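You operate a simulated robot arm through the tools that you are given. There is no shell and no other tool. Be economical: measure what you need, move in short steps, check, and stop when the job is done.

Carry out the task below with a simulated two-armed robot. There is one attempt and no reset: what you move stays moved.

## Task
Hold the salsa tub, open it and tip the salsa over the chips.
Fine: one hand steadies the tub while the other pulls the lid; all of the salsa goes on the chips; stand the tub back and press the lid home while holding it. Set down upright: salsa tub.
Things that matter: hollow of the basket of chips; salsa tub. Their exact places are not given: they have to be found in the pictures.

The check looks at the end state, three seconds after you hand in, the way a careful person would. Anything else that was tipped, shoved, dropped, spilled or broken makes it a failure. A push-on lid holds only when it is set on centred and level and pressed home; a screw cap is set on level and turned clockwise until tight.

## Robot
Two 7-joint arms with two-finger parallel grippers on one trunk, on a base that drives. Base frame: it is fixed to the floor where the robot stands at the start and does not move with it; the origin is under the middle of the robot, x ahead of it, y to its left, z up; the surface under the hand at the start is at about z = 900. Readings come in mm, degrees, newtons and seconds.
The left shoulder is at the start at [70, 163, 1328], the right one opposite. With the tool pointing down near the work surface each hand reaches from about 360 to 860 mm from the robot's upright axis, wherever it stands, measured 20 degrees to its own side. Places, roughly: hollow of the basket of chips [500, -500, 1000]; salsa tub (8x8x10 cm) [500, -200, 900]. Payload 3.43 kg a hand.
Tool frame (each hand has its own): the origin (TCP) lies between the finger pads and is the grasp point; the fingertips stand 34 mm ahead of it; z points along the fingers, y is the line along which they close. Largest opening 128 mm; finger width 24, thickness 12; the body of the gripper, 48 by 130 mm, starts 96 mm behind the TCP.
Orientation is told as [roll, pitch, yaw] about the base's x, y, z axes, in that order, counted from this pose: with the fingers straight down and closing along the base's y, the tool's x points along the base's -x, its y along +y and its z along -z.

## Interface
- The arms move only by the tool move_arm. It takes "left_targets", "right_targets" or both (then of equal length, played together; a hand with none holds still); each is a list of rows, each a list of 7 numbers: the opening, from 0 (shut) to 1 (fully open), then the shift along the tool's x, y, z in mm, then the turn, a rotation vector about the tool's x, y, z in rad. In form: [[grip, tx, ty, tz, ax, ay, az], ...]. A call has 1 to 12 rows; each row shifts and turns the commanded pose from where the row before left it, along the tool's axes as they then stand. Rows are played at 5 a second. More than 50 mm and 8.6 degrees between two rows, or a gripper value outside its range, and nothing of the call is played. Where a pose cannot be reached the arm comes as near as it can. A force on the tool above 90 N (or 10 N above the force at the start of the call, whichever is more), or a blocked arm, ends the call early, and 0.2 s more pass. Each finger travels about 153 mm/s and halts on what it meets, pressing with about 33 N; the grip force reading is that of the motor and also rises with nothing between the fingers. The clock runs only during rows and for 0.2 s after the last one: add rows that do not move to give the fingers time. The reply holds the time, the measured pose of the TCP, the force on the tool along the base axes, the opening and the grip force, in the units named above and with some noise, with the torque about the TCP (base axes, N m) and any sound that the robot's microphone picked up.
- Cameras (640 x 400 px; columns grow to the right, rows downward): "scene" is now at [114.9, -54.6, 1543.8]; the picture's right is [-0.65, -0.76, 0.00], its down [-0.52, 0.44, -0.73] and it looks along [0.56, -0.48, -0.68] (base axes); focal length 290 px, centre (320, 200). "left" rides on the left gripper at [76, 11, -160] in its tool frame; the picture's right is [-0.15, 0.99, 0.00], its down [-0.88, -0.13, -0.46] and it looks along [-0.45, -0.07, 0.89] (tool axes); focal length 234 px, centre (320, 200). "right" rides on the right gripper at [76, -11, -160] in its tool frame; the picture's right is [0.15, 0.99, 0.00], its down [-0.88, 0.13, -0.46] and it looks along [-0.45, 0.07, 0.89] (tool axes); focal length 234 px, centre (320, 200).
- capture(camera): a new picture of that camera. It takes no simulated time.
- lift_body(by): slides the trunk up (or, below 0, down) by that many mm; the arms and the scene camera ride with it, the base frame stays. It gives what a move gives, with no picture.
- steer(legs): drives the robot by 1 to 6 legs, each [ahead, left, turn to the left] in mm, mm and degrees, along the robot's own axes; the way and the turn of a leg run together, so that a leg with both is an arc; at most 1500 mm and 180 degrees a leg. The arms and the cameras ride along, it lands a little off, and it stops where it bumps. It gives what a move gives.
- pan_tilt(pan, tilt): turns the head with the scene camera to pan (to the left, within 86 degrees either way) and tilt (down, from -29 to 69), counted from straight ahead of the robot. It gives what a move gives.
- point_at(camera, pixels): for up to 12 pixels [column, row] of the newest picture of that camera ("zoom" is the newest enlarged one), the place [x, y, z] in the base frame of the surface seen there, good to about 2 mm. It takes no simulated time.
- zoom(camera, box): a new picture of the part [left, top, right, bottom] of that camera's present view, enlarged. It takes no simulated time.
- close_job(): hands the job in; it is judged then, once.

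Go step by step. Measure first, check grasps and placings, and put right what went wrong. The budget is 80 turns and 58 pictures, counting those below and the enlarged ones. Unless the task says otherwise, let go and move clear before handing in, and close with one line.

The tools are called after "Call:" as a command line: name --argument value ..., lists and objects as JSON in quotes. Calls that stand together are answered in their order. move_arm: Moves the arms, as the interface text tells. Its arguments: {"type":"object","properties":{"left_targets":{"type":"array","items":{"type":"array","items":{"type":"number"}}},"right_targets":{"type":"array","items":{"type":"array","items":{"type":"number"}}}},"required":[]} The other tools are called the same way: lift_body (by) slides the trunk up or down; steer (legs) drives the base; pan_tilt (pan, tilt) turns the head that bears the scene camera; capture (camera) takes a picture; point_at (camera, pixels) gives the place of the surface under pixels of a picture; zoom (camera, box) takes an enlarged picture of a part of a camera's view; close_job () hands the job in.

At the start:

```text
time_s: 0.0
left_ee_pos: [515.3, -89.6, 1272.0]
left_tcp_rot: [0.0, 0.0, 0.1]
left_contact_force: [-0.1, -0.3, 0.5]
left_moment: [0.0, 0.01, 0.06]
left_gripper_width: 128.1
left_gripper_force: 0.0
right_ee_pos: [346.2, -479.1, 1250.9]
right_tcp_rot: [0.0, 0.1, -0.1]
right_contact_force: [-0.1, -0.5, -1.0]
right_moment: [-0.01, 0.02, 0.02]
right_gripper_width: 128.1
right_gripper_force: 0.1
trunk travel left (down, up): [-808.0, 132.0]
robot x, y, heading: [0.5, -3.3, -0.0]
head pan, tilt: [-40.4, 42.8]
```

scene: 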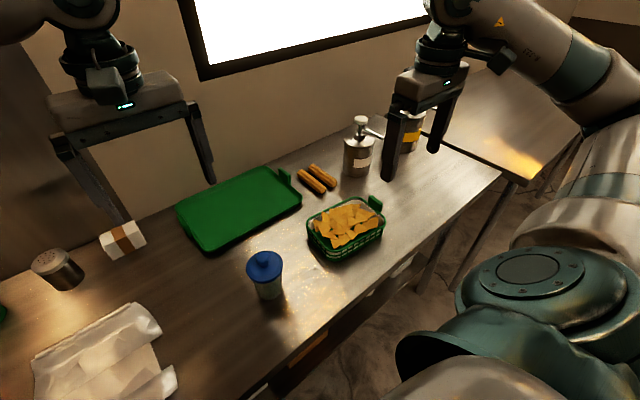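
right: 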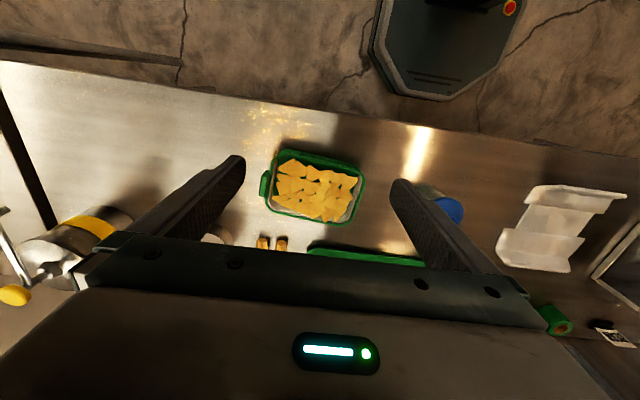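
left: 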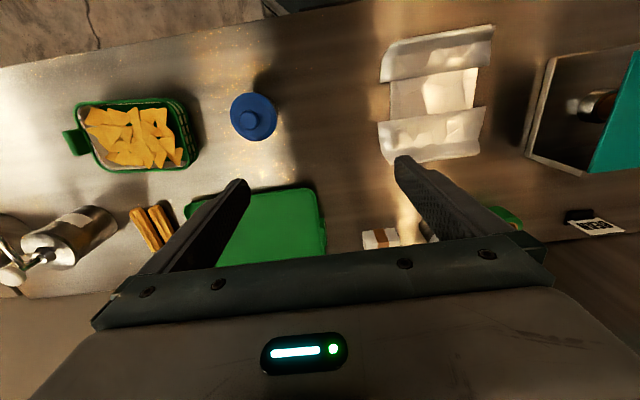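

The scene picture shows the blue-lidded tub near (266,275) and the chip basket near (346,228). I will enlarge both and measure.

Call:
zoom --camera "scene" --box '[220, 180, 400, 310]'

Call:
point_at --camera "scene" --pixels '[[264, 257], [264, 268], [250, 268], [281, 268], [268, 285], [268, 297], [345, 228], [310, 225], [383, 225], [328, 255], [330, 210], [300, 310]]'

Call:
point_at --camera "left" --pixels '[[248, 120], [231, 116], [276, 116], [253, 95], [253, 139], [140, 135], [80, 110], [185, 105], [105, 168], [192, 160], [70, 143], [300, 130]]'

```text
3.08 times, centred on (310, 245) of scene
```

zoom: 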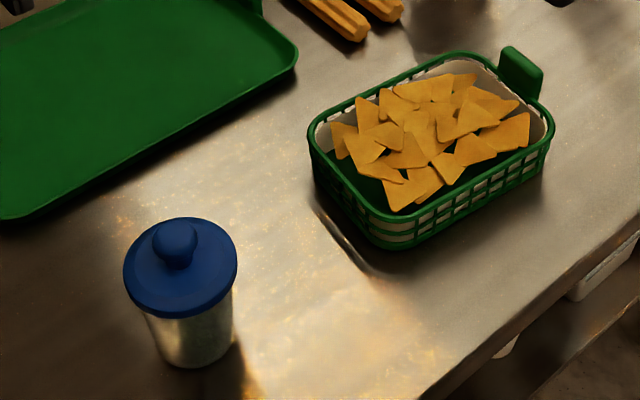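

```text
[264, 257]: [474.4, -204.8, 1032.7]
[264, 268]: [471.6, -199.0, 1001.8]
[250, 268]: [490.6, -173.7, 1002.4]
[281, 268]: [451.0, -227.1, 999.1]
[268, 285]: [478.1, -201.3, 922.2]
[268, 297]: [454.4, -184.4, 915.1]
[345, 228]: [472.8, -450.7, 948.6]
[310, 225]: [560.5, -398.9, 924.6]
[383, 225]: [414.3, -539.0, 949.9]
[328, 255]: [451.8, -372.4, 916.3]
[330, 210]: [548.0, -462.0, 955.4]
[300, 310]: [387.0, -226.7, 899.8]
```

```text
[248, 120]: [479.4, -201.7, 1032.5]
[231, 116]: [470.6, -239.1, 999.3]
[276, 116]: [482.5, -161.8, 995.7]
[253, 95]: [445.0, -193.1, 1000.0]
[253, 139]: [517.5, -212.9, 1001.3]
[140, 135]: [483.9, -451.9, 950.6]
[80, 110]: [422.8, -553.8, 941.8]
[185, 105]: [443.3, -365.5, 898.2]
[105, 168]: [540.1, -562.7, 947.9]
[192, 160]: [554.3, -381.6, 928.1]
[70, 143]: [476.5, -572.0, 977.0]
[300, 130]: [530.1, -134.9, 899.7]
```

The tub's axis is about (480,-201), with the lid top at z≈1001 and the knob top at 1033. The basket rim spans x 420–555 and y -560..-380 at z≈950. My plan is that the right hand holds the tub body (pointing forward and 30° down) and the left hand takes the lid from above. First I'll move the base right and slightly back.

Call:
steer --legs '[[-80, -150, 0]]'

Call:
capture --camera "left"

Call:
capture --camera "scene"

```text
time_s: 1.5
left_ee_pos: [433.5, -238.7, 1272.4]
left_tcp_rot: [0.0, 0.1, 0.1]
left_contact_force: [0.6, 0.1, 0.7]
left_moment: [-0.06, 0.02, 0.03]
left_gripper_width: 128.3
left_gripper_force: 0.1
right_ee_pos: [265.1, -629.0, 1252.1]
right_tcp_rot: [-0.2, 0.2, 0.0]
right_contact_force: [0.7, 0.0, 0.4]
right_moment: [-0.02, 0.03, 0.0]
right_gripper_width: 128.0
right_gripper_force: 0.0
trunk travel left (down, up): [-808.0, 132.0]
robot x, y, heading: [-80.0, -153.1, 0.0]
head pan, tilt: [-40.4, 42.8]
```

```text
53 pictures are left
```

left: 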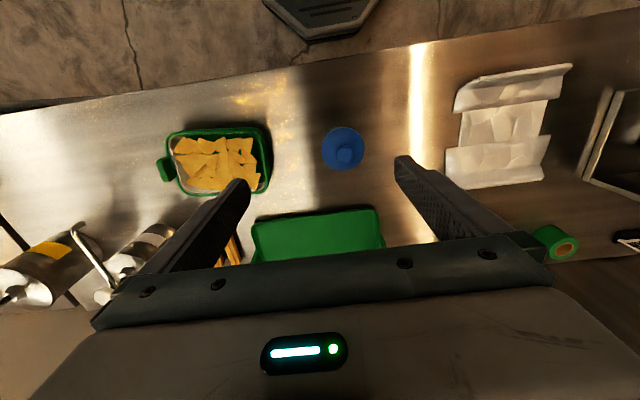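

```text
52 pictures are left
```

scene: 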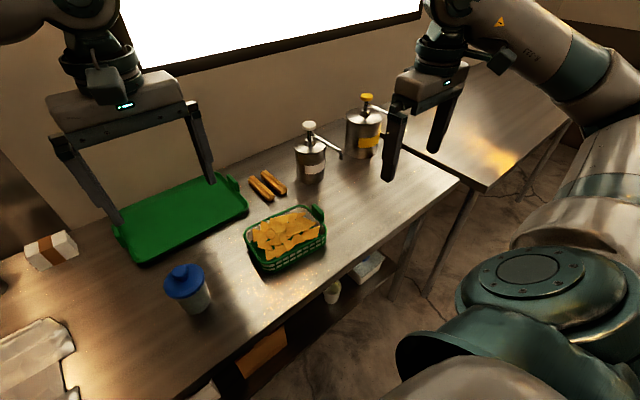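

The base moved as asked. I'll look closely at the tub (now at about (187,290)) and measure the table's front edge.

Call:
zoom --camera "scene" --box '[140, 245, 236, 330]'

Call:
point_at --camera "scene" --pixels '[[233, 355], [300, 310], [183, 268], [198, 313], [178, 307], [209, 297]]'

Call:
point_at --camera "left" --pixels '[[342, 150], [322, 148], [363, 148], [342, 128], [342, 169], [345, 60], [220, 85], [180, 152], [255, 152], [220, 130], [220, 190], [165, 170]]'

```text
4.71 times, centred on (188, 288) of scene
```

zoom: 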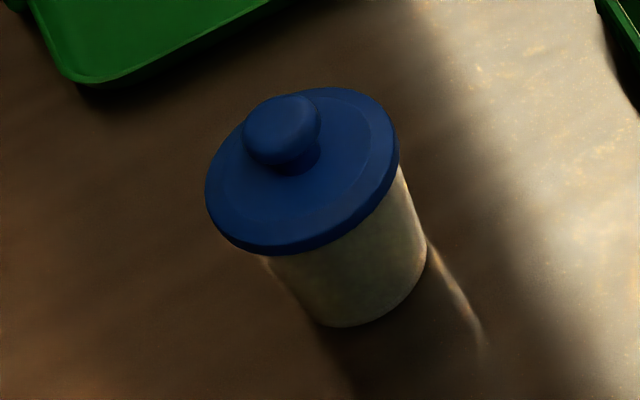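

```text
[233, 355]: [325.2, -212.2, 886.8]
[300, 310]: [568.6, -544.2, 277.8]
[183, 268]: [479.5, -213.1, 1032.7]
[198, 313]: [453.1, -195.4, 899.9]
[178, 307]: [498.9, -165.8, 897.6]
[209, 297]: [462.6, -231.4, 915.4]
```

```text
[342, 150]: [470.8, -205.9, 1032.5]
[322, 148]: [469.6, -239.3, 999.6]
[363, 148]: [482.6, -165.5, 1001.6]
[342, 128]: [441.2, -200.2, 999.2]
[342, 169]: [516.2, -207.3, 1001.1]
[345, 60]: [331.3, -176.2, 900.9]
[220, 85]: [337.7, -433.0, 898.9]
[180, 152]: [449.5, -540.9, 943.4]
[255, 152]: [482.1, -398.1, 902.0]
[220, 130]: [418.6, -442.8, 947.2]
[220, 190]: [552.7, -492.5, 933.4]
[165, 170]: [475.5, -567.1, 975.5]
```

The table edge is at x≈326 and the lid's axis is at (479,-202), 80 mm across. I'll swing the left hand aside and pitch the right hand to 30° below horizontal.

Call:
move_arm --left_targets '[[1, 0, 40, 0, 0, 0, 0], [1, 0, 40, 0, 0, 0, 0], [1, 0, 40, 0, 0, 0, 0], [1, 0, 30, 0, 0, 0, 0], [1, 0, 0, 0, 0, 0, 0], [1, 0, 0, 0, 0, 0, 0], [1, 0, 0, 0, 0, 0, 0], [1, 0, 0, 0, 0, 0, 0]]' --right_targets '[[1, 0, 0, 0, 0, -0.1309, 0], [1, 0, 0, 0, 0, -0.1309, 0], [1, 0, 0, 0, 0, -0.1309, 0], [1, 0, 0, 0, 0, -0.1309, 0], [1, 0, 0, 0, 0, -0.1309, 0], [1, 0, 0, 0, 0, -0.1309, 0], [1, 0, 0, 0, 0, -0.1309, 0], [1, 0, 0, 0, 0, -0.1309, 0]]'

```text
time_s: 3.3
left_ee_pos: [430.9, -91.2, 1271.9]
left_tcp_rot: [0.0, 0.0, 0.1]
left_contact_force: [-0.9, -0.7, 0.5]
left_moment: [0.03, -0.01, 0.0]
left_gripper_width: 128.1
left_gripper_force: 0.0
right_ee_pos: [285.7, -683.7, 1267.9]
right_tcp_rot: [0.2, -60.2, 0.0]
right_contact_force: [1.4, -0.3, 0.3]
right_moment: [0.01, -0.06, 0.01]
right_gripper_width: 127.9
right_gripper_force: 0.0
right hand out of reach, approached as far as the arm can: row 5, 6, 7, 8
trunk travel left (down, up): [-808.0, 132.0]
robot x, y, heading: [-78.1, -149.2, 0.1]
head pan, tilt: [-40.4, 42.8]
```

The orientation was reached, though the hand drifted a little because it is close to the body. Next I'll carry the right hand to a pre-grasp behind the tub.

Call:
move_arm --right_targets '[[1, 0, 10, 43, 0, 0, 0], [1, 15, 40, 12, 0, 0, 0], [1, 15, 40, 12, 0, 0, 0], [1, 15, 40, 12, 0, 0, 0], [1, 15, 40, 12, 0, 0, 0], [1, 15, 40, 12, 0, 0, 0], [1, 15, 40, 12, 0, 0, 0], [1, 15, 40, 12, 0, 0, 0], [1, 15, 40, 12, 0, 0, 0]]'

```text
time_s: 5.3
left_ee_pos: [431.4, -90.3, 1273.3]
left_tcp_rot: [-0.1, -0.1, 0.1]
left_contact_force: [-0.3, 0.1, -0.2]
left_moment: [0.0, 0.03, -0.01]
left_gripper_width: 127.9
left_gripper_force: 0.1
right_ee_pos: [438.4, -569.6, 1133.2]
right_tcp_rot: [-0.1, -59.8, 0.2]
right_contact_force: [0.0, 0.3, -0.1]
right_moment: [-0.01, 0.02, -0.01]
right_gripper_width: 127.8
right_gripper_force: 0.1
right hand out of reach, approached as far as the arm can: row 2, 3, 4, 5, 6, 7, 8, 9
trunk travel left (down, up): [-808.0, 132.0]
robot x, y, heading: [-82.2, -151.7, -0.0]
head pan, tilt: [-40.4, 42.8]
```

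The right hand stays too close to the body for this attitude, so the base has to stand further back. I'll back up 180 mm.

Call:
steer --legs '[[-180, 0, 0]]'

Call:
move_arm --right_targets '[[1, 0, 0, 0, 0, 0, 0]]'

```text
time_s: 6.8
left_ee_pos: [253.3, -89.9, 1271.1]
left_tcp_rot: [0.0, 0.1, 0.0]
left_contact_force: [0.6, -0.4, -0.3]
left_moment: [0.03, 0.0, 0.02]
left_gripper_width: 128.1
left_gripper_force: 0.2
right_ee_pos: [258.2, -571.2, 1132.0]
right_tcp_rot: [-0.1, -59.6, 0.0]
right_contact_force: [0.1, -0.6, 0.3]
right_moment: [0.0, -0.01, 0.0]
right_gripper_width: 127.9
right_gripper_force: 0.1
trunk travel left (down, up): [-808.0, 132.0]
robot x, y, heading: [-263.3, -150.7, -0.4]
head pan, tilt: [-40.4, 42.8]
```

```text
time_s: 7.2
left_ee_pos: [252.7, -91.5, 1272.0]
left_tcp_rot: [-0.1, 0.1, -0.1]
left_contact_force: [0.4, 0.0, 0.2]
left_moment: [0.0, 0.02, 0.0]
left_gripper_width: 127.9
left_gripper_force: 0.1
right_ee_pos: [258.7, -570.3, 1133.4]
right_tcp_rot: [-0.1, -59.9, 0.0]
right_contact_force: [0.5, 0.6, 0.0]
right_moment: [0.0, -0.03, 0.01]
right_gripper_width: 127.9
right_gripper_force: 0.0
trunk travel left (down, up): [-808.0, 132.0]
robot x, y, heading: [-259.2, -151.8, 0.0]
head pan, tilt: [-40.4, 42.8]
```

The right hand now holds still. I'll go forward first, then across to the pre-grasp.

Call:
move_arm --right_targets '[[1, 0, 20, 43, 0, 0, 0], [1, 0, 20, 43, 0, 0, 0], [1, 0, 20, 43, 0, 0, 0], [1, 7, 44, 0, 0, 0, 0], [1, 7, 44, 0, 0, 0, 0], [1, 7, 44, 0, 0, 0, 0], [1, 7, 44, 0, 0, 0, 0], [1, 7, 44, 0, 0, 0, 0], [1, 7, 44, 0, 0, 0, 0], [1, 14, 45, 0, 0, 0, 0], [1, 0, 0, 0, 0, 0, 0]]'

Call:
pan_tilt --pan -15 --tilt 40

Call:
capture --camera "scene"

Call:
capture --camera "right"

```text
time_s: 9.6
left_ee_pos: [250.8, -91.7, 1274.1]
left_tcp_rot: [0.0, -0.1, -0.1]
left_contact_force: [0.5, 0.1, -0.7]
left_moment: [-0.01, -0.03, -0.04]
left_gripper_width: 127.7
left_gripper_force: 0.0
right_ee_pos: [362.1, -484.2, 1064.5]
right_tcp_rot: [-0.1, -60.3, 0.5]
right_contact_force: [-0.6, -0.1, 1.1]
right_moment: [0.01, 0.02, -0.02]
right_gripper_width: 128.1
right_gripper_force: 0.0
right hand out of reach, approached as far as the arm can: row 1, 4, 5, 6, 7, 8, 9, 10
trunk travel left (down, up): [-808.0, 132.0]
robot x, y, heading: [-262.3, -151.8, -0.5]
head pan, tilt: [-40.4, 42.8]
```

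```text
time_s: 10.5
left_ee_pos: [251.2, -91.0, 1272.6]
left_tcp_rot: [0.1, 0.0, -0.1]
left_contact_force: [-0.1, -0.8, 0.5]
left_moment: [0.02, -0.02, -0.02]
left_gripper_width: 127.9
left_gripper_force: 0.1
right_ee_pos: [364.5, -482.7, 1065.5]
right_tcp_rot: [0.0, -60.3, 0.5]
right_contact_force: [-0.6, 0.0, -0.1]
right_moment: [0.01, 0.01, 0.03]
right_gripper_width: 127.7
right_gripper_force: 0.2
trunk travel left (down, up): [-808.0, 132.0]
robot x, y, heading: [-259.5, -158.2, -0.2]
head pan, tilt: [-15.0, 40.0]
```

```text
50 pictures are left
```

scene: 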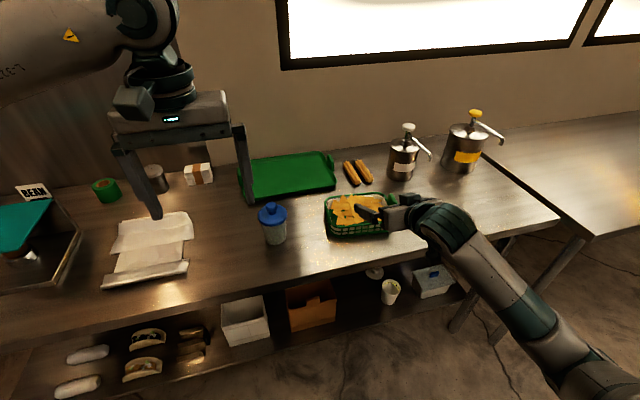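

```text
49 pictures are left
```

right: 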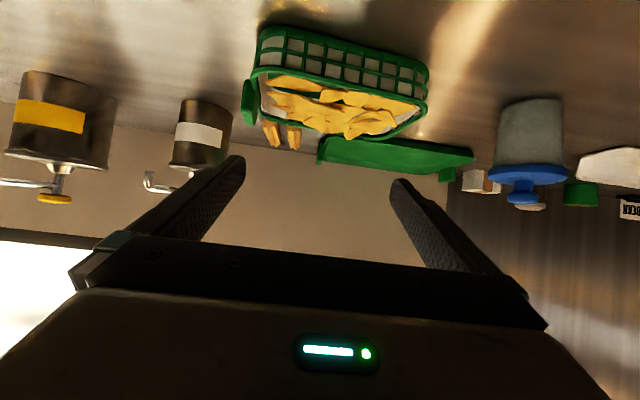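

The arm comes in from the right, and with yaw 0 it cannot move further inward. I'll yaw the tool 40° left, so it approaches the tub diagonally and clear of the basket corner, then measure.

Call:
move_arm --right_targets '[[1, 0, 0, 0, -0.121, 0, -0.07], [1, 0, 0, 0, -0.121, 0, -0.07], [1, 0, 0, 0, -0.121, 0, -0.07], [1, 0, 0, 0, -0.121, 0, -0.07], [1, 0, 0, 0, -0.121, 0, -0.07], [1, 0, 0, 0, 0, 0, 0]]'

```text
time_s: 11.9
left_ee_pos: [250.9, -90.2, 1273.0]
left_tcp_rot: [0.0, 0.0, -0.1]
left_contact_force: [0.4, 0.3, 0.3]
left_moment: [-0.01, 0.0, -0.01]
left_gripper_width: 127.9
left_gripper_force: 0.1
right_ee_pos: [369.3, -457.9, 1067.3]
right_tcp_rot: [0.1, -60.2, 38.3]
right_contact_force: [-0.6, -0.1, -0.5]
right_moment: [0.02, 0.01, 0.01]
right_gripper_width: 127.9
right_gripper_force: 0.0
right hand out of reach, approached as far as the arm can: row 5
trunk travel left (down, up): [-808.0, 132.0]
robot x, y, heading: [-259.4, -153.5, -0.1]
head pan, tilt: [-15.0, 40.0]
```

That worked, yaw 38°. I'll try the pre-grasp 150 mm back along the tool axis.

Call:
move_arm --right_targets '[[1, -2.6, 26.4, 25.2, 0, 0, 0], [1, -2.6, 26.4, 25.2, 0, 0, 0], [1, -2.6, 26.4, 25.2, 0, 0, 0], [1, -2.6, 26.4, 25.2, 0, 0, 0], [1, -2.6, 26.4, 25.2, 0, 0, 0], [1, 0, 0, 0, 0, 0, 0]]'

```text
time_s: 13.3
left_ee_pos: [250.8, -90.9, 1272.8]
left_tcp_rot: [0.0, 0.0, -0.1]
left_contact_force: [0.4, 0.1, 0.7]
left_moment: [0.01, 0.02, -0.01]
left_gripper_width: 128.0
left_gripper_force: 0.2
right_ee_pos: [371.5, -281.7, 1017.9]
right_tcp_rot: [0.1, -59.8, 39.9]
right_contact_force: [0.2, -0.5, -0.1]
right_moment: [0.02, -0.01, 0.02]
right_gripper_width: 128.0
right_gripper_force: 0.1
trunk travel left (down, up): [-808.0, 132.0]
robot x, y, heading: [-262.5, -157.0, -0.3]
head pan, tilt: [-15.0, 40.0]
```

The pre-grasp is reached, so I'll advance to the tub with the fingers open.

Call:
move_arm --right_targets '[[1, 0.5, -4.3, 39, 0, 0, 0], [1, 0.5, -4.4, 39, 0, 0, 0], [1, 0.5, 0, 39, 0, 0, 0], [1, 0.5, 0, 39, 0, 0, 0], [1, 0, 0, 0, 0, 0, 0]]'

Call:
capture --camera "right"

Call:
zoom --camera "scene" --box '[200, 170, 420, 300]'

```text
time_s: 14.5
left_ee_pos: [249.4, -91.9, 1272.5]
left_tcp_rot: [0.0, -0.1, -0.1]
left_contact_force: [-0.1, -0.2, 0.1]
left_moment: [0.03, -0.01, -0.02]
left_gripper_width: 127.8
left_gripper_force: 0.0
right_ee_pos: [481.2, -202.3, 934.6]
right_tcp_rot: [0.1, -59.9, 39.9]
right_contact_force: [0.7, 0.0, -0.7]
right_moment: [0.0, 0.0, -0.01]
right_gripper_width: 127.7
right_gripper_force: 0.0
trunk travel left (down, up): [-808.0, 132.0]
robot x, y, heading: [-257.8, -149.6, -0.2]
head pan, tilt: [-15.0, 40.0]
```

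```text
48 pictures are left
```

right: 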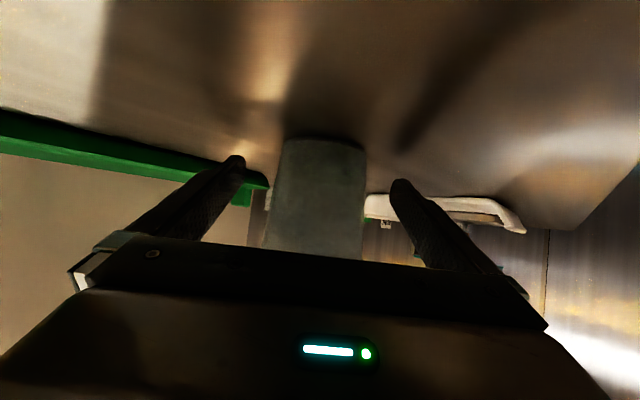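

```text
2.91 times, centred on (310, 235) of scene
```

zoom: 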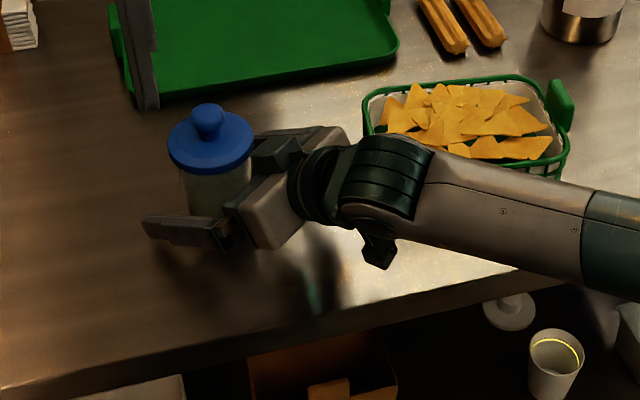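

The tub stands between the right fingers, roughly centred (columns 285–365 against the fingertips at 232 and 400). I'll close the right hand and check.

Call:
move_arm --right_targets '[[0.6, 0, 0, 0, 0, 0, 0], [0.45, 0, 0, 0, 0, 0, 0], [0.3, 0, 0, 0, 0, 0, 0], [0.3, 0, 0, 0, 0, 0, 0], [0.3, 0, 0, 0, 0, 0, 0]]'

Call:
capture --camera "right"

Call:
zoom --camera "scene" --box '[230, 180, 330, 260]'

```text
time_s: 15.7
left_ee_pos: [250.9, -91.1, 1273.2]
left_tcp_rot: [0.1, -0.1, -0.1]
left_contact_force: [0.9, 0.2, 0.2]
left_moment: [-0.01, 0.01, 0.01]
left_gripper_width: 128.0
left_gripper_force: 0.1
right_ee_pos: [480.8, -201.3, 933.9]
right_tcp_rot: [0.0, -59.8, 39.9]
right_contact_force: [0.4, 1.0, 0.3]
right_moment: [0.05, -0.04, -0.03]
right_gripper_width: 72.0
right_gripper_force: 32.5
trunk travel left (down, up): [-808.0, 132.0]
robot x, y, heading: [-263.9, -151.2, -0.0]
head pan, tilt: [-15.0, 40.0]
```

```text
46 pictures are left
```

right: 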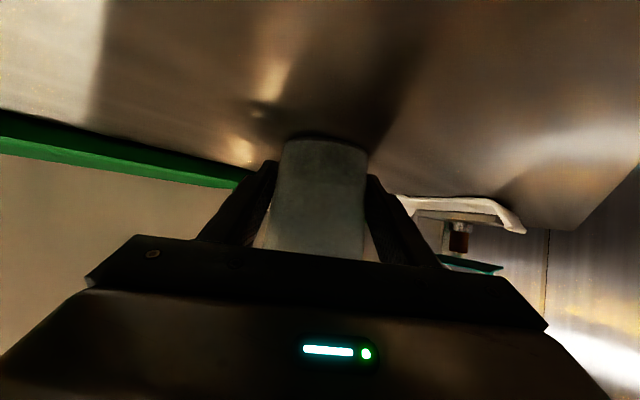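

```text
5.00 times, centred on (280, 220) of scene
```

zoom: 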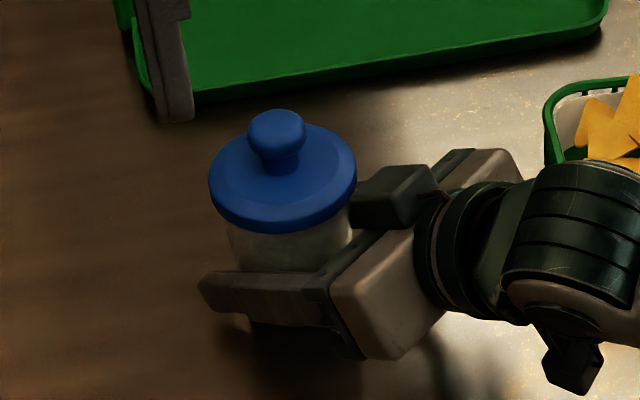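

The right hand holds the tub at 72 mm with 32 N. I'll measure the lid and knob again while the left hand moves over the tub.

Call:
point_at --camera "zoom" --pixels '[[277, 120], [250, 135], [304, 135], [212, 185], [355, 185], [300, 130], [270, 225], [277, 160], [340, 150], [240, 140], [290, 215]]'

Call:
move_arm --left_targets '[[1, -33, -16, 15, 0, 0, 0], [1, -33, -16, 15, 0, 0, 0], [1, -33, -16, 15, 0, 0, 0], [1, -33, -16, 15, 0, 0, 0], [1, -33, -16, 15, 0, 0, 0], [1, -33, -16, 15, 0, 0, 0], [1, -31, -15, 15, 0, 0, 0], [1, 0, 0, 0, 0, 0, 0]]'

Call:
capture --camera "left"

```text
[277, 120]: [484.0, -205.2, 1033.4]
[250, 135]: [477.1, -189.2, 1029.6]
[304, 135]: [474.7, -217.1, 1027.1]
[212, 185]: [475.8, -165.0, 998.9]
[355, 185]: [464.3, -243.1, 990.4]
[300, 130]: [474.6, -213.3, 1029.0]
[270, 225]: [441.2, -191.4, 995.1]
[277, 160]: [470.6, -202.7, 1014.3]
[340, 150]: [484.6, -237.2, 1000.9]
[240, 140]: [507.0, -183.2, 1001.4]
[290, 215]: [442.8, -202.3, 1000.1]
```

```text
time_s: 17.5
left_ee_pos: [479.4, -200.2, 1169.3]
left_tcp_rot: [-0.1, 0.0, -0.1]
left_contact_force: [-0.7, -0.2, -0.4]
left_moment: [-0.02, -0.03, -0.01]
left_gripper_width: 128.0
left_gripper_force: 0.0
right_ee_pos: [480.2, -201.0, 934.9]
right_tcp_rot: [0.0, -59.8, 39.9]
right_contact_force: [0.4, -0.3, 0.3]
right_moment: [0.05, 0.01, 0.03]
right_gripper_width: 71.8
right_gripper_force: 33.1
trunk travel left (down, up): [-808.0, 132.0]
robot x, y, heading: [-259.8, -153.2, -0.2]
head pan, tilt: [-15.0, 40.0]
```

```text
44 pictures are left
```

left: 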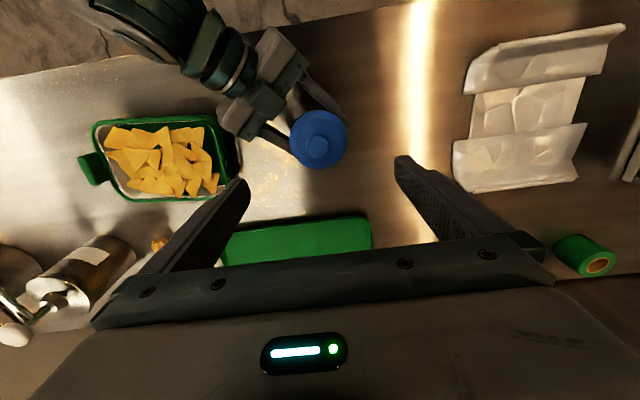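

The left hand stands over the lid, whose knob is at (480,-203) with its top at 1033. I'll half close it and descend around the knob until the tips are just above the lid.

Call:
move_arm --left_targets '[[0.5, -1, -2, 30, 0, 0, 0], [0.5, 0, 0, 40, 0, 0, 0], [0.5, 0, 0, 40, 0, 0, 0], [0.5, 0, 0, 16, 0, 0, 0], [0.5, 0, 0, 0, 0, 0, 0]]'

Call:
zoom --camera "scene" --box '[220, 150, 340, 250]'

```text
time_s: 18.7
left_ee_pos: [479.0, -204.4, 1041.1]
left_tcp_rot: [0.0, 0.0, -0.1]
left_contact_force: [0.1, -0.5, 0.0]
left_moment: [-0.02, 0.0, -0.02]
left_gripper_width: 63.9
left_gripper_force: 0.1
right_ee_pos: [480.3, -200.1, 935.2]
right_tcp_rot: [0.1, -59.8, 39.8]
right_contact_force: [-0.5, -0.1, -0.3]
right_moment: [0.0, -0.04, -0.02]
right_gripper_width: 71.7
right_gripper_force: 32.5
trunk travel left (down, up): [-808.0, 132.0]
robot x, y, heading: [-258.9, -152.0, -0.3]
head pan, tilt: [-15.0, 40.0]
```

```text
4.00 times, centred on (280, 200) of scene
```

zoom: 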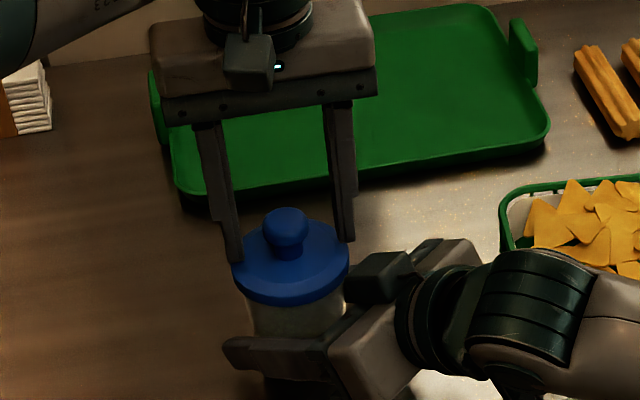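

The fingers straddle the knob, so I'll close on it.

Call:
move_arm --left_targets '[[0.3, 0, 0, 0, 0, 0, 0], [0.05, 0, 0, 0, 0, 0, 0], [0.05, 0, 0, 0, 0, 0, 0], [0.05, 0, 0, 0, 0, 0, 0]]'

Call:
zoom --camera "scene" --box '[220, 150, 340, 250]'

```text
time_s: 19.7
left_ee_pos: [479.5, -205.5, 1042.5]
left_tcp_rot: [0.0, -0.1, -0.1]
left_contact_force: [-0.1, 0.0, 0.5]
left_moment: [0.0, -0.02, 0.0]
left_gripper_width: 28.4
left_gripper_force: 33.3
right_ee_pos: [481.1, -201.4, 935.8]
right_tcp_rot: [0.1, -59.8, 39.8]
right_contact_force: [-0.3, -0.3, -0.3]
right_moment: [0.02, -0.02, 0.0]
right_gripper_width: 72.2
right_gripper_force: 32.5
trunk travel left (down, up): [-808.0, 132.0]
robot x, y, heading: [-260.9, -153.2, -0.0]
head pan, tilt: [-15.0, 40.0]
heard: snap
```

```text
4.00 times, centred on (280, 200) of scene
```

zoom: 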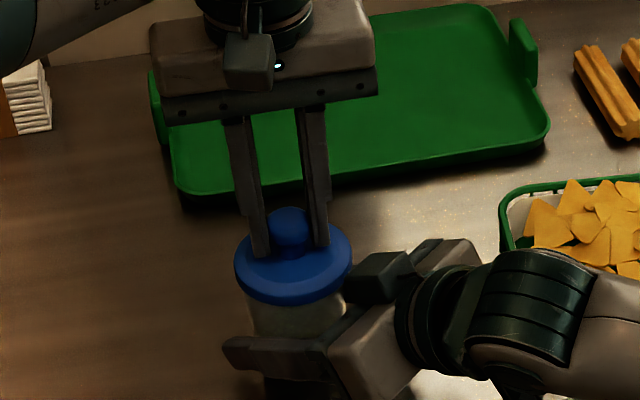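

The left hand grips the knob at 28 mm, and a snap was heard, so the lid probably popped loose. I'll lift it slowly straight up.

Call:
move_arm --left_targets '[[0.05, 0, 0, -3, 0, 0, 0], [0.05, 0, 0, -4, 0, 0, 0], [0.05, 0, 0, -6, 0, 0, 0], [0.05, 0, 0, -10, 0, 0, 0], [0.05, 0, 0, -15, 0, 0, 0], [0.05, 0, 0, -20, 0, 0, 0]]'

Call:
zoom --camera "scene" --box '[220, 150, 340, 250]'

```text
time_s: 21.1
left_ee_pos: [480.7, -203.5, 1100.7]
left_tcp_rot: [0.0, 0.0, 0.0]
left_contact_force: [-0.3, -0.9, -0.3]
left_moment: [-0.02, -0.03, -0.01]
left_gripper_width: 28.7
left_gripper_force: 32.7
right_ee_pos: [480.5, -201.8, 935.1]
right_tcp_rot: [0.1, -59.8, 39.9]
right_contact_force: [0.0, 0.3, 0.3]
right_moment: [-0.01, 0.01, 0.01]
right_gripper_width: 71.9
right_gripper_force: 33.0
trunk travel left (down, up): [-808.0, 132.0]
robot x, y, heading: [-262.2, -155.6, -0.0]
head pan, tilt: [-15.0, 40.0]
```

```text
4.00 times, centred on (280, 200) of scene
```

zoom: 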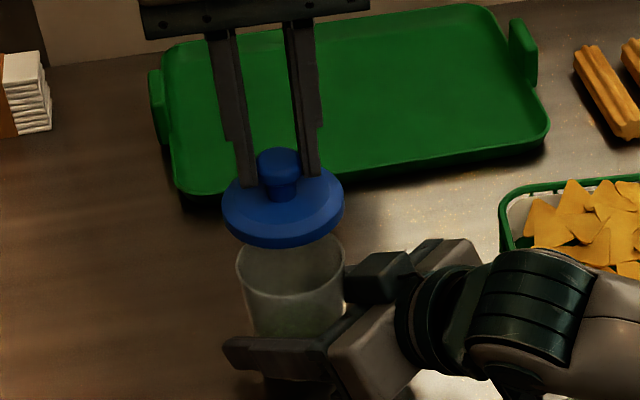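

The lid came off cleanly and the tub is open. I'll raise the left hand with the lid and move it well left, clear of the pour.

Call:
move_arm --left_targets '[[0.05, 0, 0, -45, 0, 0, 0], [0.05, 0, 0, -45, 0, 0, 0], [0.05, 0, 0, -30, 0, 0, 0], [0.05, 0, 45, 0, 0, 0, 0], [0.05, 0, 45, 0, 0, 0, 0], [0.05, 0, 45, 0, 0, 0, 0], [0.05, 0, 45, 0, 0, 0, 0], [0.05, 0, 0, 0, 0, 0, 0]]'

Call:
pan_tilt --pan -20 --tilt 40

Call:
capture --camera "scene"

Call:
zoom --camera "scene" --box '[240, 160, 430, 290]'

```text
time_s: 22.9
left_ee_pos: [482.0, -25.7, 1220.9]
left_tcp_rot: [0.0, 0.0, -0.1]
left_contact_force: [-0.2, -0.2, 0.4]
left_moment: [0.03, 0.0, 0.03]
left_gripper_width: 28.5
left_gripper_force: 33.1
right_ee_pos: [482.5, -201.8, 934.8]
right_tcp_rot: [0.3, -59.8, 39.7]
right_contact_force: [-0.1, 0.8, 0.8]
right_moment: [0.01, -0.04, 0.0]
right_gripper_width: 71.8
right_gripper_force: 33.3
trunk travel left (down, up): [-808.0, 132.0]
robot x, y, heading: [-262.8, -151.6, -0.2]
head pan, tilt: [-15.0, 40.0]
```

```text
time_s: 23.6
left_ee_pos: [482.0, -25.0, 1221.2]
left_tcp_rot: [0.0, 0.1, -0.2]
left_contact_force: [0.3, -0.4, 0.1]
left_moment: [0.01, 0.0, 0.03]
left_gripper_width: 28.6
left_gripper_force: 33.0
right_ee_pos: [481.0, -201.1, 933.6]
right_tcp_rot: [0.1, -59.8, 39.7]
right_contact_force: [0.5, -0.3, 0.9]
right_moment: [0.02, -0.01, 0.0]
right_gripper_width: 72.0
right_gripper_force: 33.2
trunk travel left (down, up): [-808.0, 132.0]
robot x, y, heading: [-263.6, -152.7, -0.0]
head pan, tilt: [-20.0, 40.0]
```

```text
40 pictures are left
```

scene: 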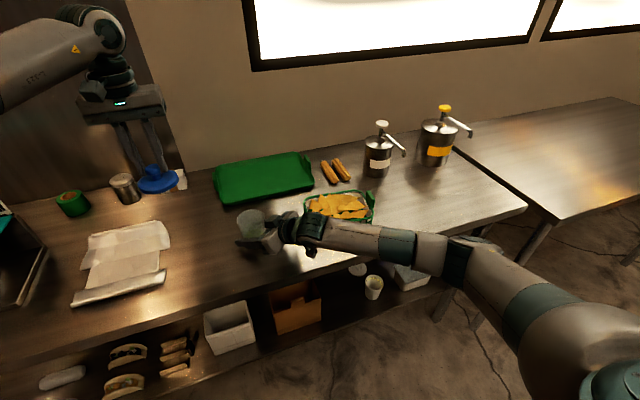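

```text
3.08 times, centred on (335, 225) of scene
```

zoom: 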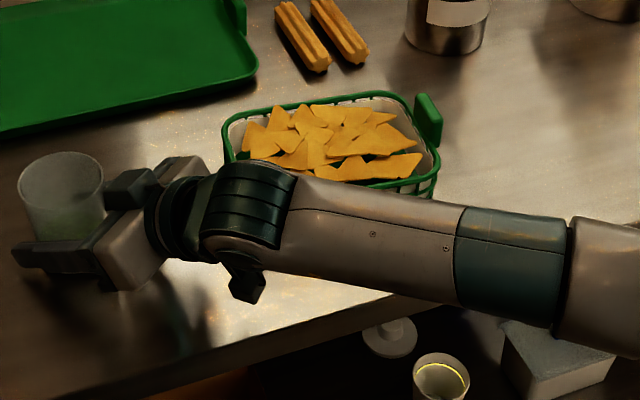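

The tub is open and firmly held. I'll measure its rim, then lift the tub and carry it upright over the basket.

Call:
point_at --camera "zoom" --pixels '[[62, 152], [20, 180], [103, 180], [60, 180], [60, 212], [260, 100], [228, 130], [436, 160], [400, 97], [330, 140]]'

Call:
move_arm --right_targets '[[0.3, -32.5, 0, -18.8, 0, 0, 0], [0.3, -32.5, 0, -18.8, 0, 0, 0], [0.3, -32.5, 0, -18.8, 0, 0, 0], [0.3, -32.5, 0, -18.8, 0, 0, 0], [0.3, 14, -28.8, -24.4, 0, 0, 0], [0.3, 14, -28.8, -24.4, 0, 0, 0], [0.3, 14, -28.8, -24.4, 0, 0, 0], [0.3, 14, -28.8, -24.4, 0, 0, 0], [0.3, 14, -28.8, -24.4, 0, 0, 0], [0.3, 14, -28.8, -24.4, 0, 0, 0], [0.3, 0, 0, 0, 0, 0, 0]]'

Call:
capture --camera "scene"

```text
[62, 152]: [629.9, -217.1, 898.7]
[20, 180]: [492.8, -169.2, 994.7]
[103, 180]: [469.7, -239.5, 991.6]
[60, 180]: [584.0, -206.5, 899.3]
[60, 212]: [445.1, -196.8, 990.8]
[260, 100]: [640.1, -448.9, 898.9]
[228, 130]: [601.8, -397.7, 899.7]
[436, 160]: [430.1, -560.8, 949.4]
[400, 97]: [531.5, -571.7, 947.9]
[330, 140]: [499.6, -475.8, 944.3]
```

```text
time_s: 25.9
left_ee_pos: [483.4, -22.8, 1220.8]
left_tcp_rot: [0.0, 0.0, 0.0]
left_contact_force: [-0.1, -0.2, 0.3]
left_moment: [-0.08, 0.01, -0.02]
left_gripper_width: 28.3
left_gripper_force: 32.6
right_ee_pos: [468.1, -438.7, 1090.4]
right_tcp_rot: [0.2, -60.4, 39.7]
right_contact_force: [-3.5, -4.8, -7.7]
right_moment: [0.62, -0.63, 0.12]
right_gripper_width: 72.2
right_gripper_force: 32.7
trunk travel left (down, up): [-808.0, 132.0]
robot x, y, heading: [-261.9, -155.6, -0.3]
head pan, tilt: [-20.0, 40.0]
```

```text
38 pictures are left
```

scene: 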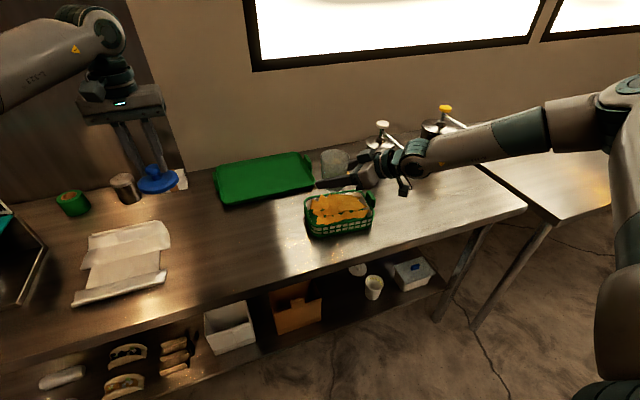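

The tub hangs over the basket with its TCP at (468,-439,1090). I'll start tipping about the horizontal axis, 32° at first, to check that the wrist follows.

Call:
move_arm --right_targets '[[0.3, 0, 0, 0, -0.07, 0, 0.121], [0.3, 0, 0, 0, -0.07, 0, 0.121], [0.3, 0, 0, 0, -0.07, 0, 0.121], [0.3, 0, 0, 0, -0.07, 0, 0.121]]'

Call:
zoom --camera "scene" --box '[260, 120, 450, 250]'

```text
time_s: 26.9
left_ee_pos: [482.4, -24.8, 1220.2]
left_tcp_rot: [0.0, 0.0, 0.0]
left_contact_force: [-0.8, 0.5, -0.4]
left_moment: [-0.02, 0.02, 0.02]
left_gripper_width: 28.4
left_gripper_force: 33.3
right_ee_pos: [467.2, -444.7, 1086.8]
right_tcp_rot: [47.4, -50.1, -0.1]
right_contact_force: [0.2, -0.1, -1.2]
right_moment: [-0.01, 0.02, 0.02]
right_gripper_width: 71.8
right_gripper_force: 33.1
right hand out of reach, approached as far as the arm can: row 1
trunk travel left (down, up): [-808.0, 132.0]
robot x, y, heading: [-260.4, -150.6, -0.1]
head pan, tilt: [-20.0, 40.0]
```

```text
3.08 times, centred on (355, 185) of scene
```

zoom: 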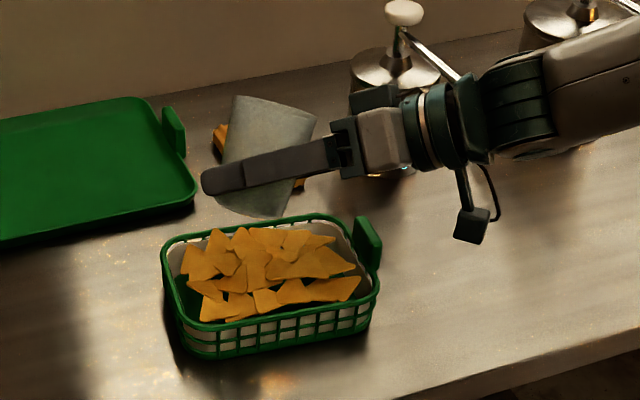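

The wrist follows; the tub is tilted 32° with its mouth over the basket centre. I'll shift back slightly to keep the mouth centred and tip on to about 80°.

Call:
move_arm --right_targets '[[0.3, 9.6, 20.7, 5.4, 0, 0, 0], [0.3, 0, 0, 0, -0.07, 0, 0.121], [0.3, 0, 0, 0, -0.07, 0, 0.121], [0.3, 0, 0, 0, -0.07, 0, 0.121], [0.3, 0, 0, 0, -0.07, 0, 0.121], [0.3, 0, 0, 0, -0.07, 0, 0.121], [0.3, 0, 0, 0, -0.07, 0, 0.121]]'

Call:
zoom --camera "scene" --box '[260, 120, 450, 250]'

```text
time_s: 28.6
left_ee_pos: [482.7, -24.8, 1221.4]
left_tcp_rot: [0.1, 0.0, -0.1]
left_contact_force: [-0.3, -0.4, -0.4]
left_moment: [0.02, -0.01, 0.0]
left_gripper_width: 28.7
left_gripper_force: 33.1
right_ee_pos: [450.0, -426.3, 1088.3]
right_tcp_rot: [83.7, -12.2, -19.9]
right_contact_force: [0.0, 0.2, -1.1]
right_moment: [0.03, -0.02, -0.02]
right_gripper_width: 71.9
right_gripper_force: 33.4
trunk travel left (down, up): [-808.0, 132.0]
robot x, y, heading: [-263.3, -153.0, -0.1]
head pan, tilt: [-20.0, 40.0]
```

```text
3.08 times, centred on (355, 185) of scene
```

zoom: 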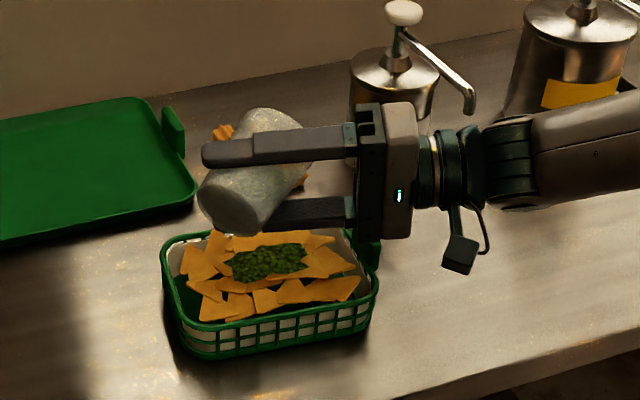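

Green salsa is landing on the chips near zoom pixel (270,262), well inside the basket. I'll tip on to about 135° so it drains fully.

Call:
move_arm --right_targets '[[0.3, 0, 0, 0, -0.07, 0, 0.121], [0.3, 0, 0, 0, -0.07, 0, 0.121], [0.3, 0, 0, 0, -0.07, 0, 0.121], [0.3, 0, 0, 0, -0.07, 0, 0.121], [0.3, 0, 0, 0, -0.07, 0, 0.121], [0.3, 0, 0, 0, -0.07, 0, 0.121], [0.3, 0, 0, 0, -0.07, 0, 0.121], [0.3, 0, 0, 0, 0, 0, 0], [0.3, 0, 0, 0, 0, 0, 0], [0.3, 0, 0, 0, 0, 0, 0], [0.3, 0, 0, 0, 0, 0, 0]]'

Call:
zoom --camera "scene" --box '[260, 120, 450, 250]'

```text
time_s: 30.9
left_ee_pos: [482.5, -24.3, 1221.6]
left_tcp_rot: [0.0, 0.0, -0.1]
left_contact_force: [0.4, 0.0, 0.1]
left_moment: [0.01, -0.01, -0.05]
left_gripper_width: 28.5
left_gripper_force: 32.7
right_ee_pos: [449.9, -426.6, 1089.0]
right_tcp_rot: [115.1, 35.0, -12.2]
right_contact_force: [-0.1, -0.1, 0.0]
right_moment: [0.02, -0.02, -0.01]
right_gripper_width: 72.0
right_gripper_force: 33.0
trunk travel left (down, up): [-808.0, 132.0]
robot x, y, heading: [-260.2, -146.9, 0.0]
head pan, tilt: [-20.0, 40.0]
```

```text
3.08 times, centred on (355, 185) of scene
```

zoom: 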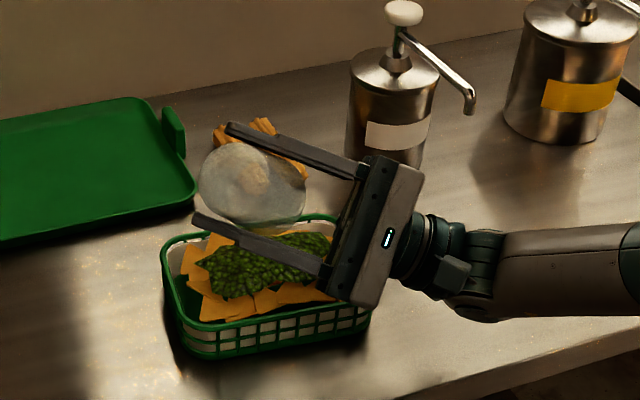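

A large heap of salsa is on the chips, and the vertical load dropped to 0, so the tub seems empty. I'll tip a little more and wait, then begin righting it.

Call:
move_arm --right_targets '[[0.3, 0, 0, 0, -0.07, 0, 0.121], [0.3, 0, 0, 0, -0.07, 0, 0.121], [0.3, 0, 0, 0, 0, 0, 0], [0.3, 0, 0, 0, 0, 0, 0], [0.3, 0, 0, 0, 0, 0, 0]]'

Call:
zoom --camera "scene" --box '[260, 120, 450, 250]'

Call:
move_arm --right_targets '[[0.3, 0, 0, 0, 0.07, 0, -0.121], [0.3, 0, 0, 0, 0.07, 0, -0.121], [0.3, 0, 0, 0, 0.07, 0, -0.121], [0.3, 0, 0, 0, 0.07, 0, -0.121], [0.3, 0, 0, 0, 0.07, 0, -0.121], [0.3, 0, 0, 0, 0.07, 0, -0.121], [0.3, 0, 0, 0, 0.07, 0, -0.121], [0.3, 0, 0, 0, 0.07, 0, -0.121], [0.3, 0, 0, 0, 0.07, 0, -0.121], [0.3, 0, 0, 0, 0.07, 0, -0.121], [0.3, 0, 0, 0, 0.07, 0, -0.121], [0.3, 0, 0, 0, 0.07, 0, -0.121]]'

Call:
zoom --camera "scene" --box '[260, 120, 450, 250]'

```text
time_s: 32.1
left_ee_pos: [481.8, -23.9, 1220.5]
left_tcp_rot: [0.0, 0.1, -0.1]
left_contact_force: [0.4, 0.0, 0.0]
left_moment: [-0.02, 0.0, -0.01]
left_gripper_width: 28.9
left_gripper_force: 33.2
right_ee_pos: [449.4, -427.3, 1088.4]
right_tcp_rot: [129.4, 46.8, -2.5]
right_contact_force: [-0.1, 0.1, 0.4]
right_moment: [0.02, 0.0, -0.02]
right_gripper_width: 72.0
right_gripper_force: 33.5
trunk travel left (down, up): [-808.0, 132.0]
robot x, y, heading: [-261.8, -154.7, -0.3]
head pan, tilt: [-20.0, 40.0]
```

```text
3.08 times, centred on (355, 185) of scene
```

zoom: 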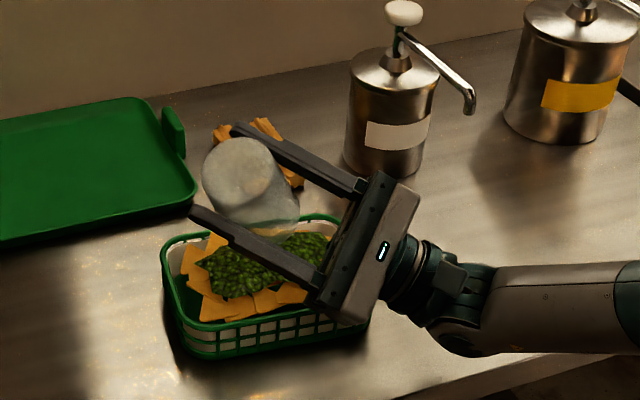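

```text
time_s: 34.8
left_ee_pos: [481.5, -24.5, 1221.3]
left_tcp_rot: [0.0, 0.0, -0.2]
left_contact_force: [-0.5, -0.1, 0.1]
left_moment: [0.0, -0.05, 0.02]
left_gripper_width: 28.5
left_gripper_force: 32.9
right_ee_pos: [450.9, -426.2, 1087.6]
right_tcp_rot: [69.1, -32.7, -14.6]
right_contact_force: [-0.3, 0.9, -1.6]
right_moment: [0.01, -0.01, -0.01]
right_gripper_width: 72.1
right_gripper_force: 32.7
trunk travel left (down, up): [-808.0, 132.0]
robot x, y, heading: [-261.5, -154.4, -0.4]
head pan, tilt: [-20.0, 40.0]
```

```text
3.08 times, centred on (355, 185) of scene
```

zoom: 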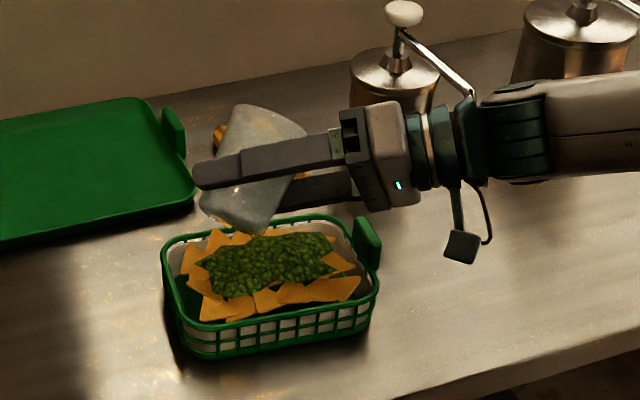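

All the salsa is on the chips with no spill visible. I'll finish righting the tub.

Call:
move_arm --right_targets '[[0.3, 0, 0, 0, 0.07, 0, -0.121], [0.3, 0, 0, 0, 0.07, 0, -0.121], [0.3, 0, 0, 0, 0.07, 0, -0.121], [0.3, 0, 0, 0, 0.07, 0, -0.121], [0.3, 0, 0, 0, 0.07, 0, -0.121], [0.3, 0, 0, 0, 0.07, 0, -0.121], [0.3, 0, 0, 0, 0.07, 0, -0.121], [0.3, 0, 0, 0, 0, 0, 0]]'

```text
time_s: 36.5
left_ee_pos: [481.8, -24.2, 1220.9]
left_tcp_rot: [-0.1, 0.0, -0.1]
left_contact_force: [0.1, 0.0, -0.4]
left_moment: [-0.02, -0.01, 0.02]
left_gripper_width: 28.6
left_gripper_force: 33.0
right_ee_pos: [449.6, -426.9, 1087.8]
right_tcp_rot: [-8.3, -60.3, 46.6]
right_contact_force: [0.0, 0.2, -0.7]
right_moment: [-0.01, 0.02, 0.02]
right_gripper_width: 72.1
right_gripper_force: 32.7
trunk travel left (down, up): [-808.0, 132.0]
robot x, y, heading: [-264.0, -154.5, -0.0]
head pan, tilt: [-20.0, 40.0]
```

The righting overshot by about 4°. I'll correct that and carry the tub back above its place.

Call:
move_arm --right_targets '[[0.3, 0, 0, 0, -0.0358, 0, 0.062], [0.3, -13.6, 25.5, 24.5, 0, 0, 0], [0.3, -13.6, 25.5, 24.5, 0, 0, 0], [0.3, -13.6, 25.5, 24.5, 0, 0, 0], [0.3, -13.6, 25.5, 24.5, 0, 0, 0], [0.3, -13.6, 25.5, 24.5, 0, 0, 0], [0.3, -13.6, 25.5, 24.5, 0, 0, 0], [0.3, 0, 0, 0, 0, 0, 0]]'

Call:
capture --camera "scene"

```text
time_s: 38.4
left_ee_pos: [482.0, -24.9, 1222.4]
left_tcp_rot: [0.0, 0.1, -0.1]
left_contact_force: [0.8, 0.6, -0.1]
left_moment: [-0.01, -0.01, 0.0]
left_gripper_width: 28.6
left_gripper_force: 32.9
right_ee_pos: [482.4, -202.9, 1087.7]
right_tcp_rot: [0.3, -60.5, 39.2]
right_contact_force: [0.8, -1.5, -1.4]
right_moment: [-0.04, 0.0, 0.01]
right_gripper_width: 71.8
right_gripper_force: 32.7
trunk travel left (down, up): [-808.0, 132.0]
robot x, y, heading: [-262.0, -152.2, -0.2]
head pan, tilt: [-20.0, 40.0]
```

```text
32 pictures are left
```

scene: 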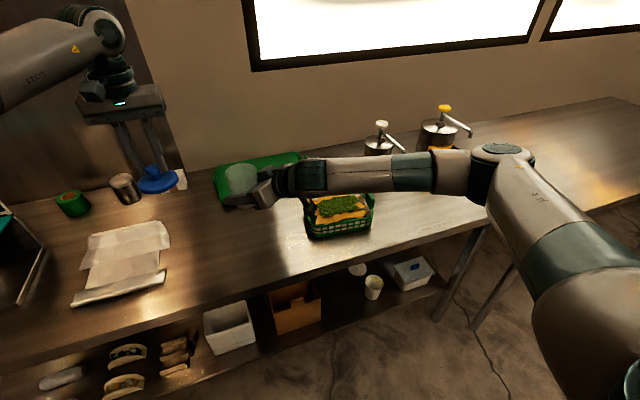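

The tub is upright above its place. I'll descend most of the way and check the forearm against the basket before setting down.

Call:
move_arm --right_targets '[[0.3, 37.7, 2, 21.3, 0, 0, 0], [0.3, 37.7, 0, 21.3, 0, 0, 0], [0.3, 30, 0, 17, 0, 0, 0], [0.3, 0, 0, 0, 0, 0, 0]]'

Call:
zoom --camera "scene" --box '[220, 150, 420, 290]'

Call:
capture --camera "left"

```text
time_s: 39.4
left_ee_pos: [482.2, -23.9, 1220.5]
left_tcp_rot: [0.0, 0.1, -0.1]
left_contact_force: [-0.3, 1.1, -0.7]
left_moment: [0.0, 0.0, 0.02]
left_gripper_width: 28.5
left_gripper_force: 32.8
right_ee_pos: [481.4, -197.8, 966.8]
right_tcp_rot: [0.2, -60.6, 39.3]
right_contact_force: [-0.5, 0.3, -0.6]
right_moment: [0.0, 0.04, -0.01]
right_gripper_width: 72.1
right_gripper_force: 33.0
trunk travel left (down, up): [-808.0, 132.0]
robot x, y, heading: [-265.6, -154.2, -0.1]
head pan, tilt: [-20.0, 40.0]
```

```text
2.86 times, centred on (320, 220) of scene
```

zoom: 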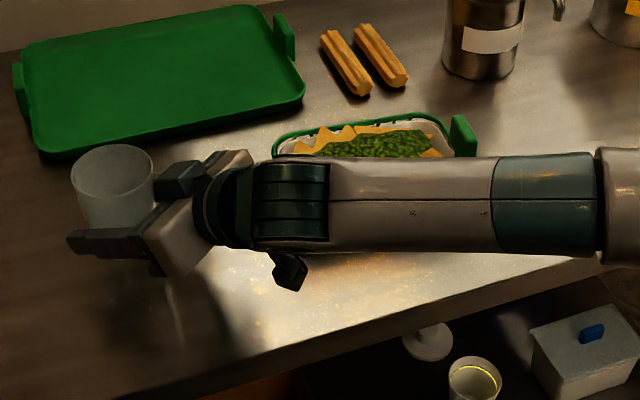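

```text
30 pictures are left
```

left: 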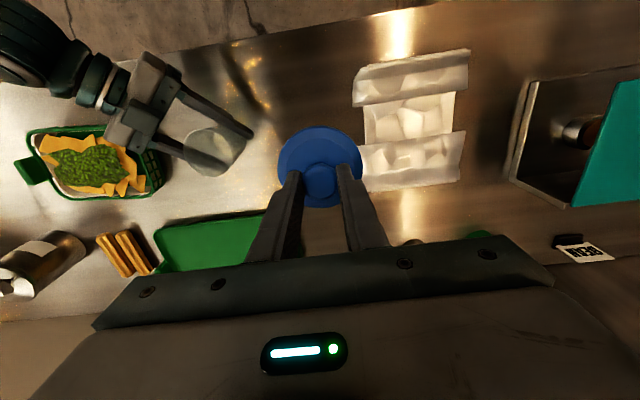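

The tub is empty, and the forearm passes in front of the basket without touching it. I'll lower it the rest of the way.

Call:
move_arm --right_targets '[[0.3, 12, -3, 6.8, 0, 0, 0], [0.3, 10, 0, 5.6, 0, 0, 0], [0.3, 2.6, 0, 1.5, 0, 0, 0], [0.3, 0, 0, 0, 0, 0, 0]]'

```text
time_s: 40.4
left_ee_pos: [482.1, -24.3, 1221.4]
left_tcp_rot: [0.1, 0.1, -0.2]
left_contact_force: [-0.1, 0.2, 0.0]
left_moment: [-0.04, 0.01, 0.01]
left_gripper_width: 28.6
left_gripper_force: 33.2
right_ee_pos: [484.6, -202.2, 939.0]
right_tcp_rot: [0.2, -60.7, 39.2]
right_contact_force: [-0.1, -0.2, -1.4]
right_moment: [-0.01, -0.01, 0.01]
right_gripper_width: 71.9
right_gripper_force: 33.6
trunk travel left (down, up): [-808.0, 132.0]
robot x, y, heading: [-259.0, -156.7, -0.1]
head pan, tilt: [-20.0, 40.0]
```

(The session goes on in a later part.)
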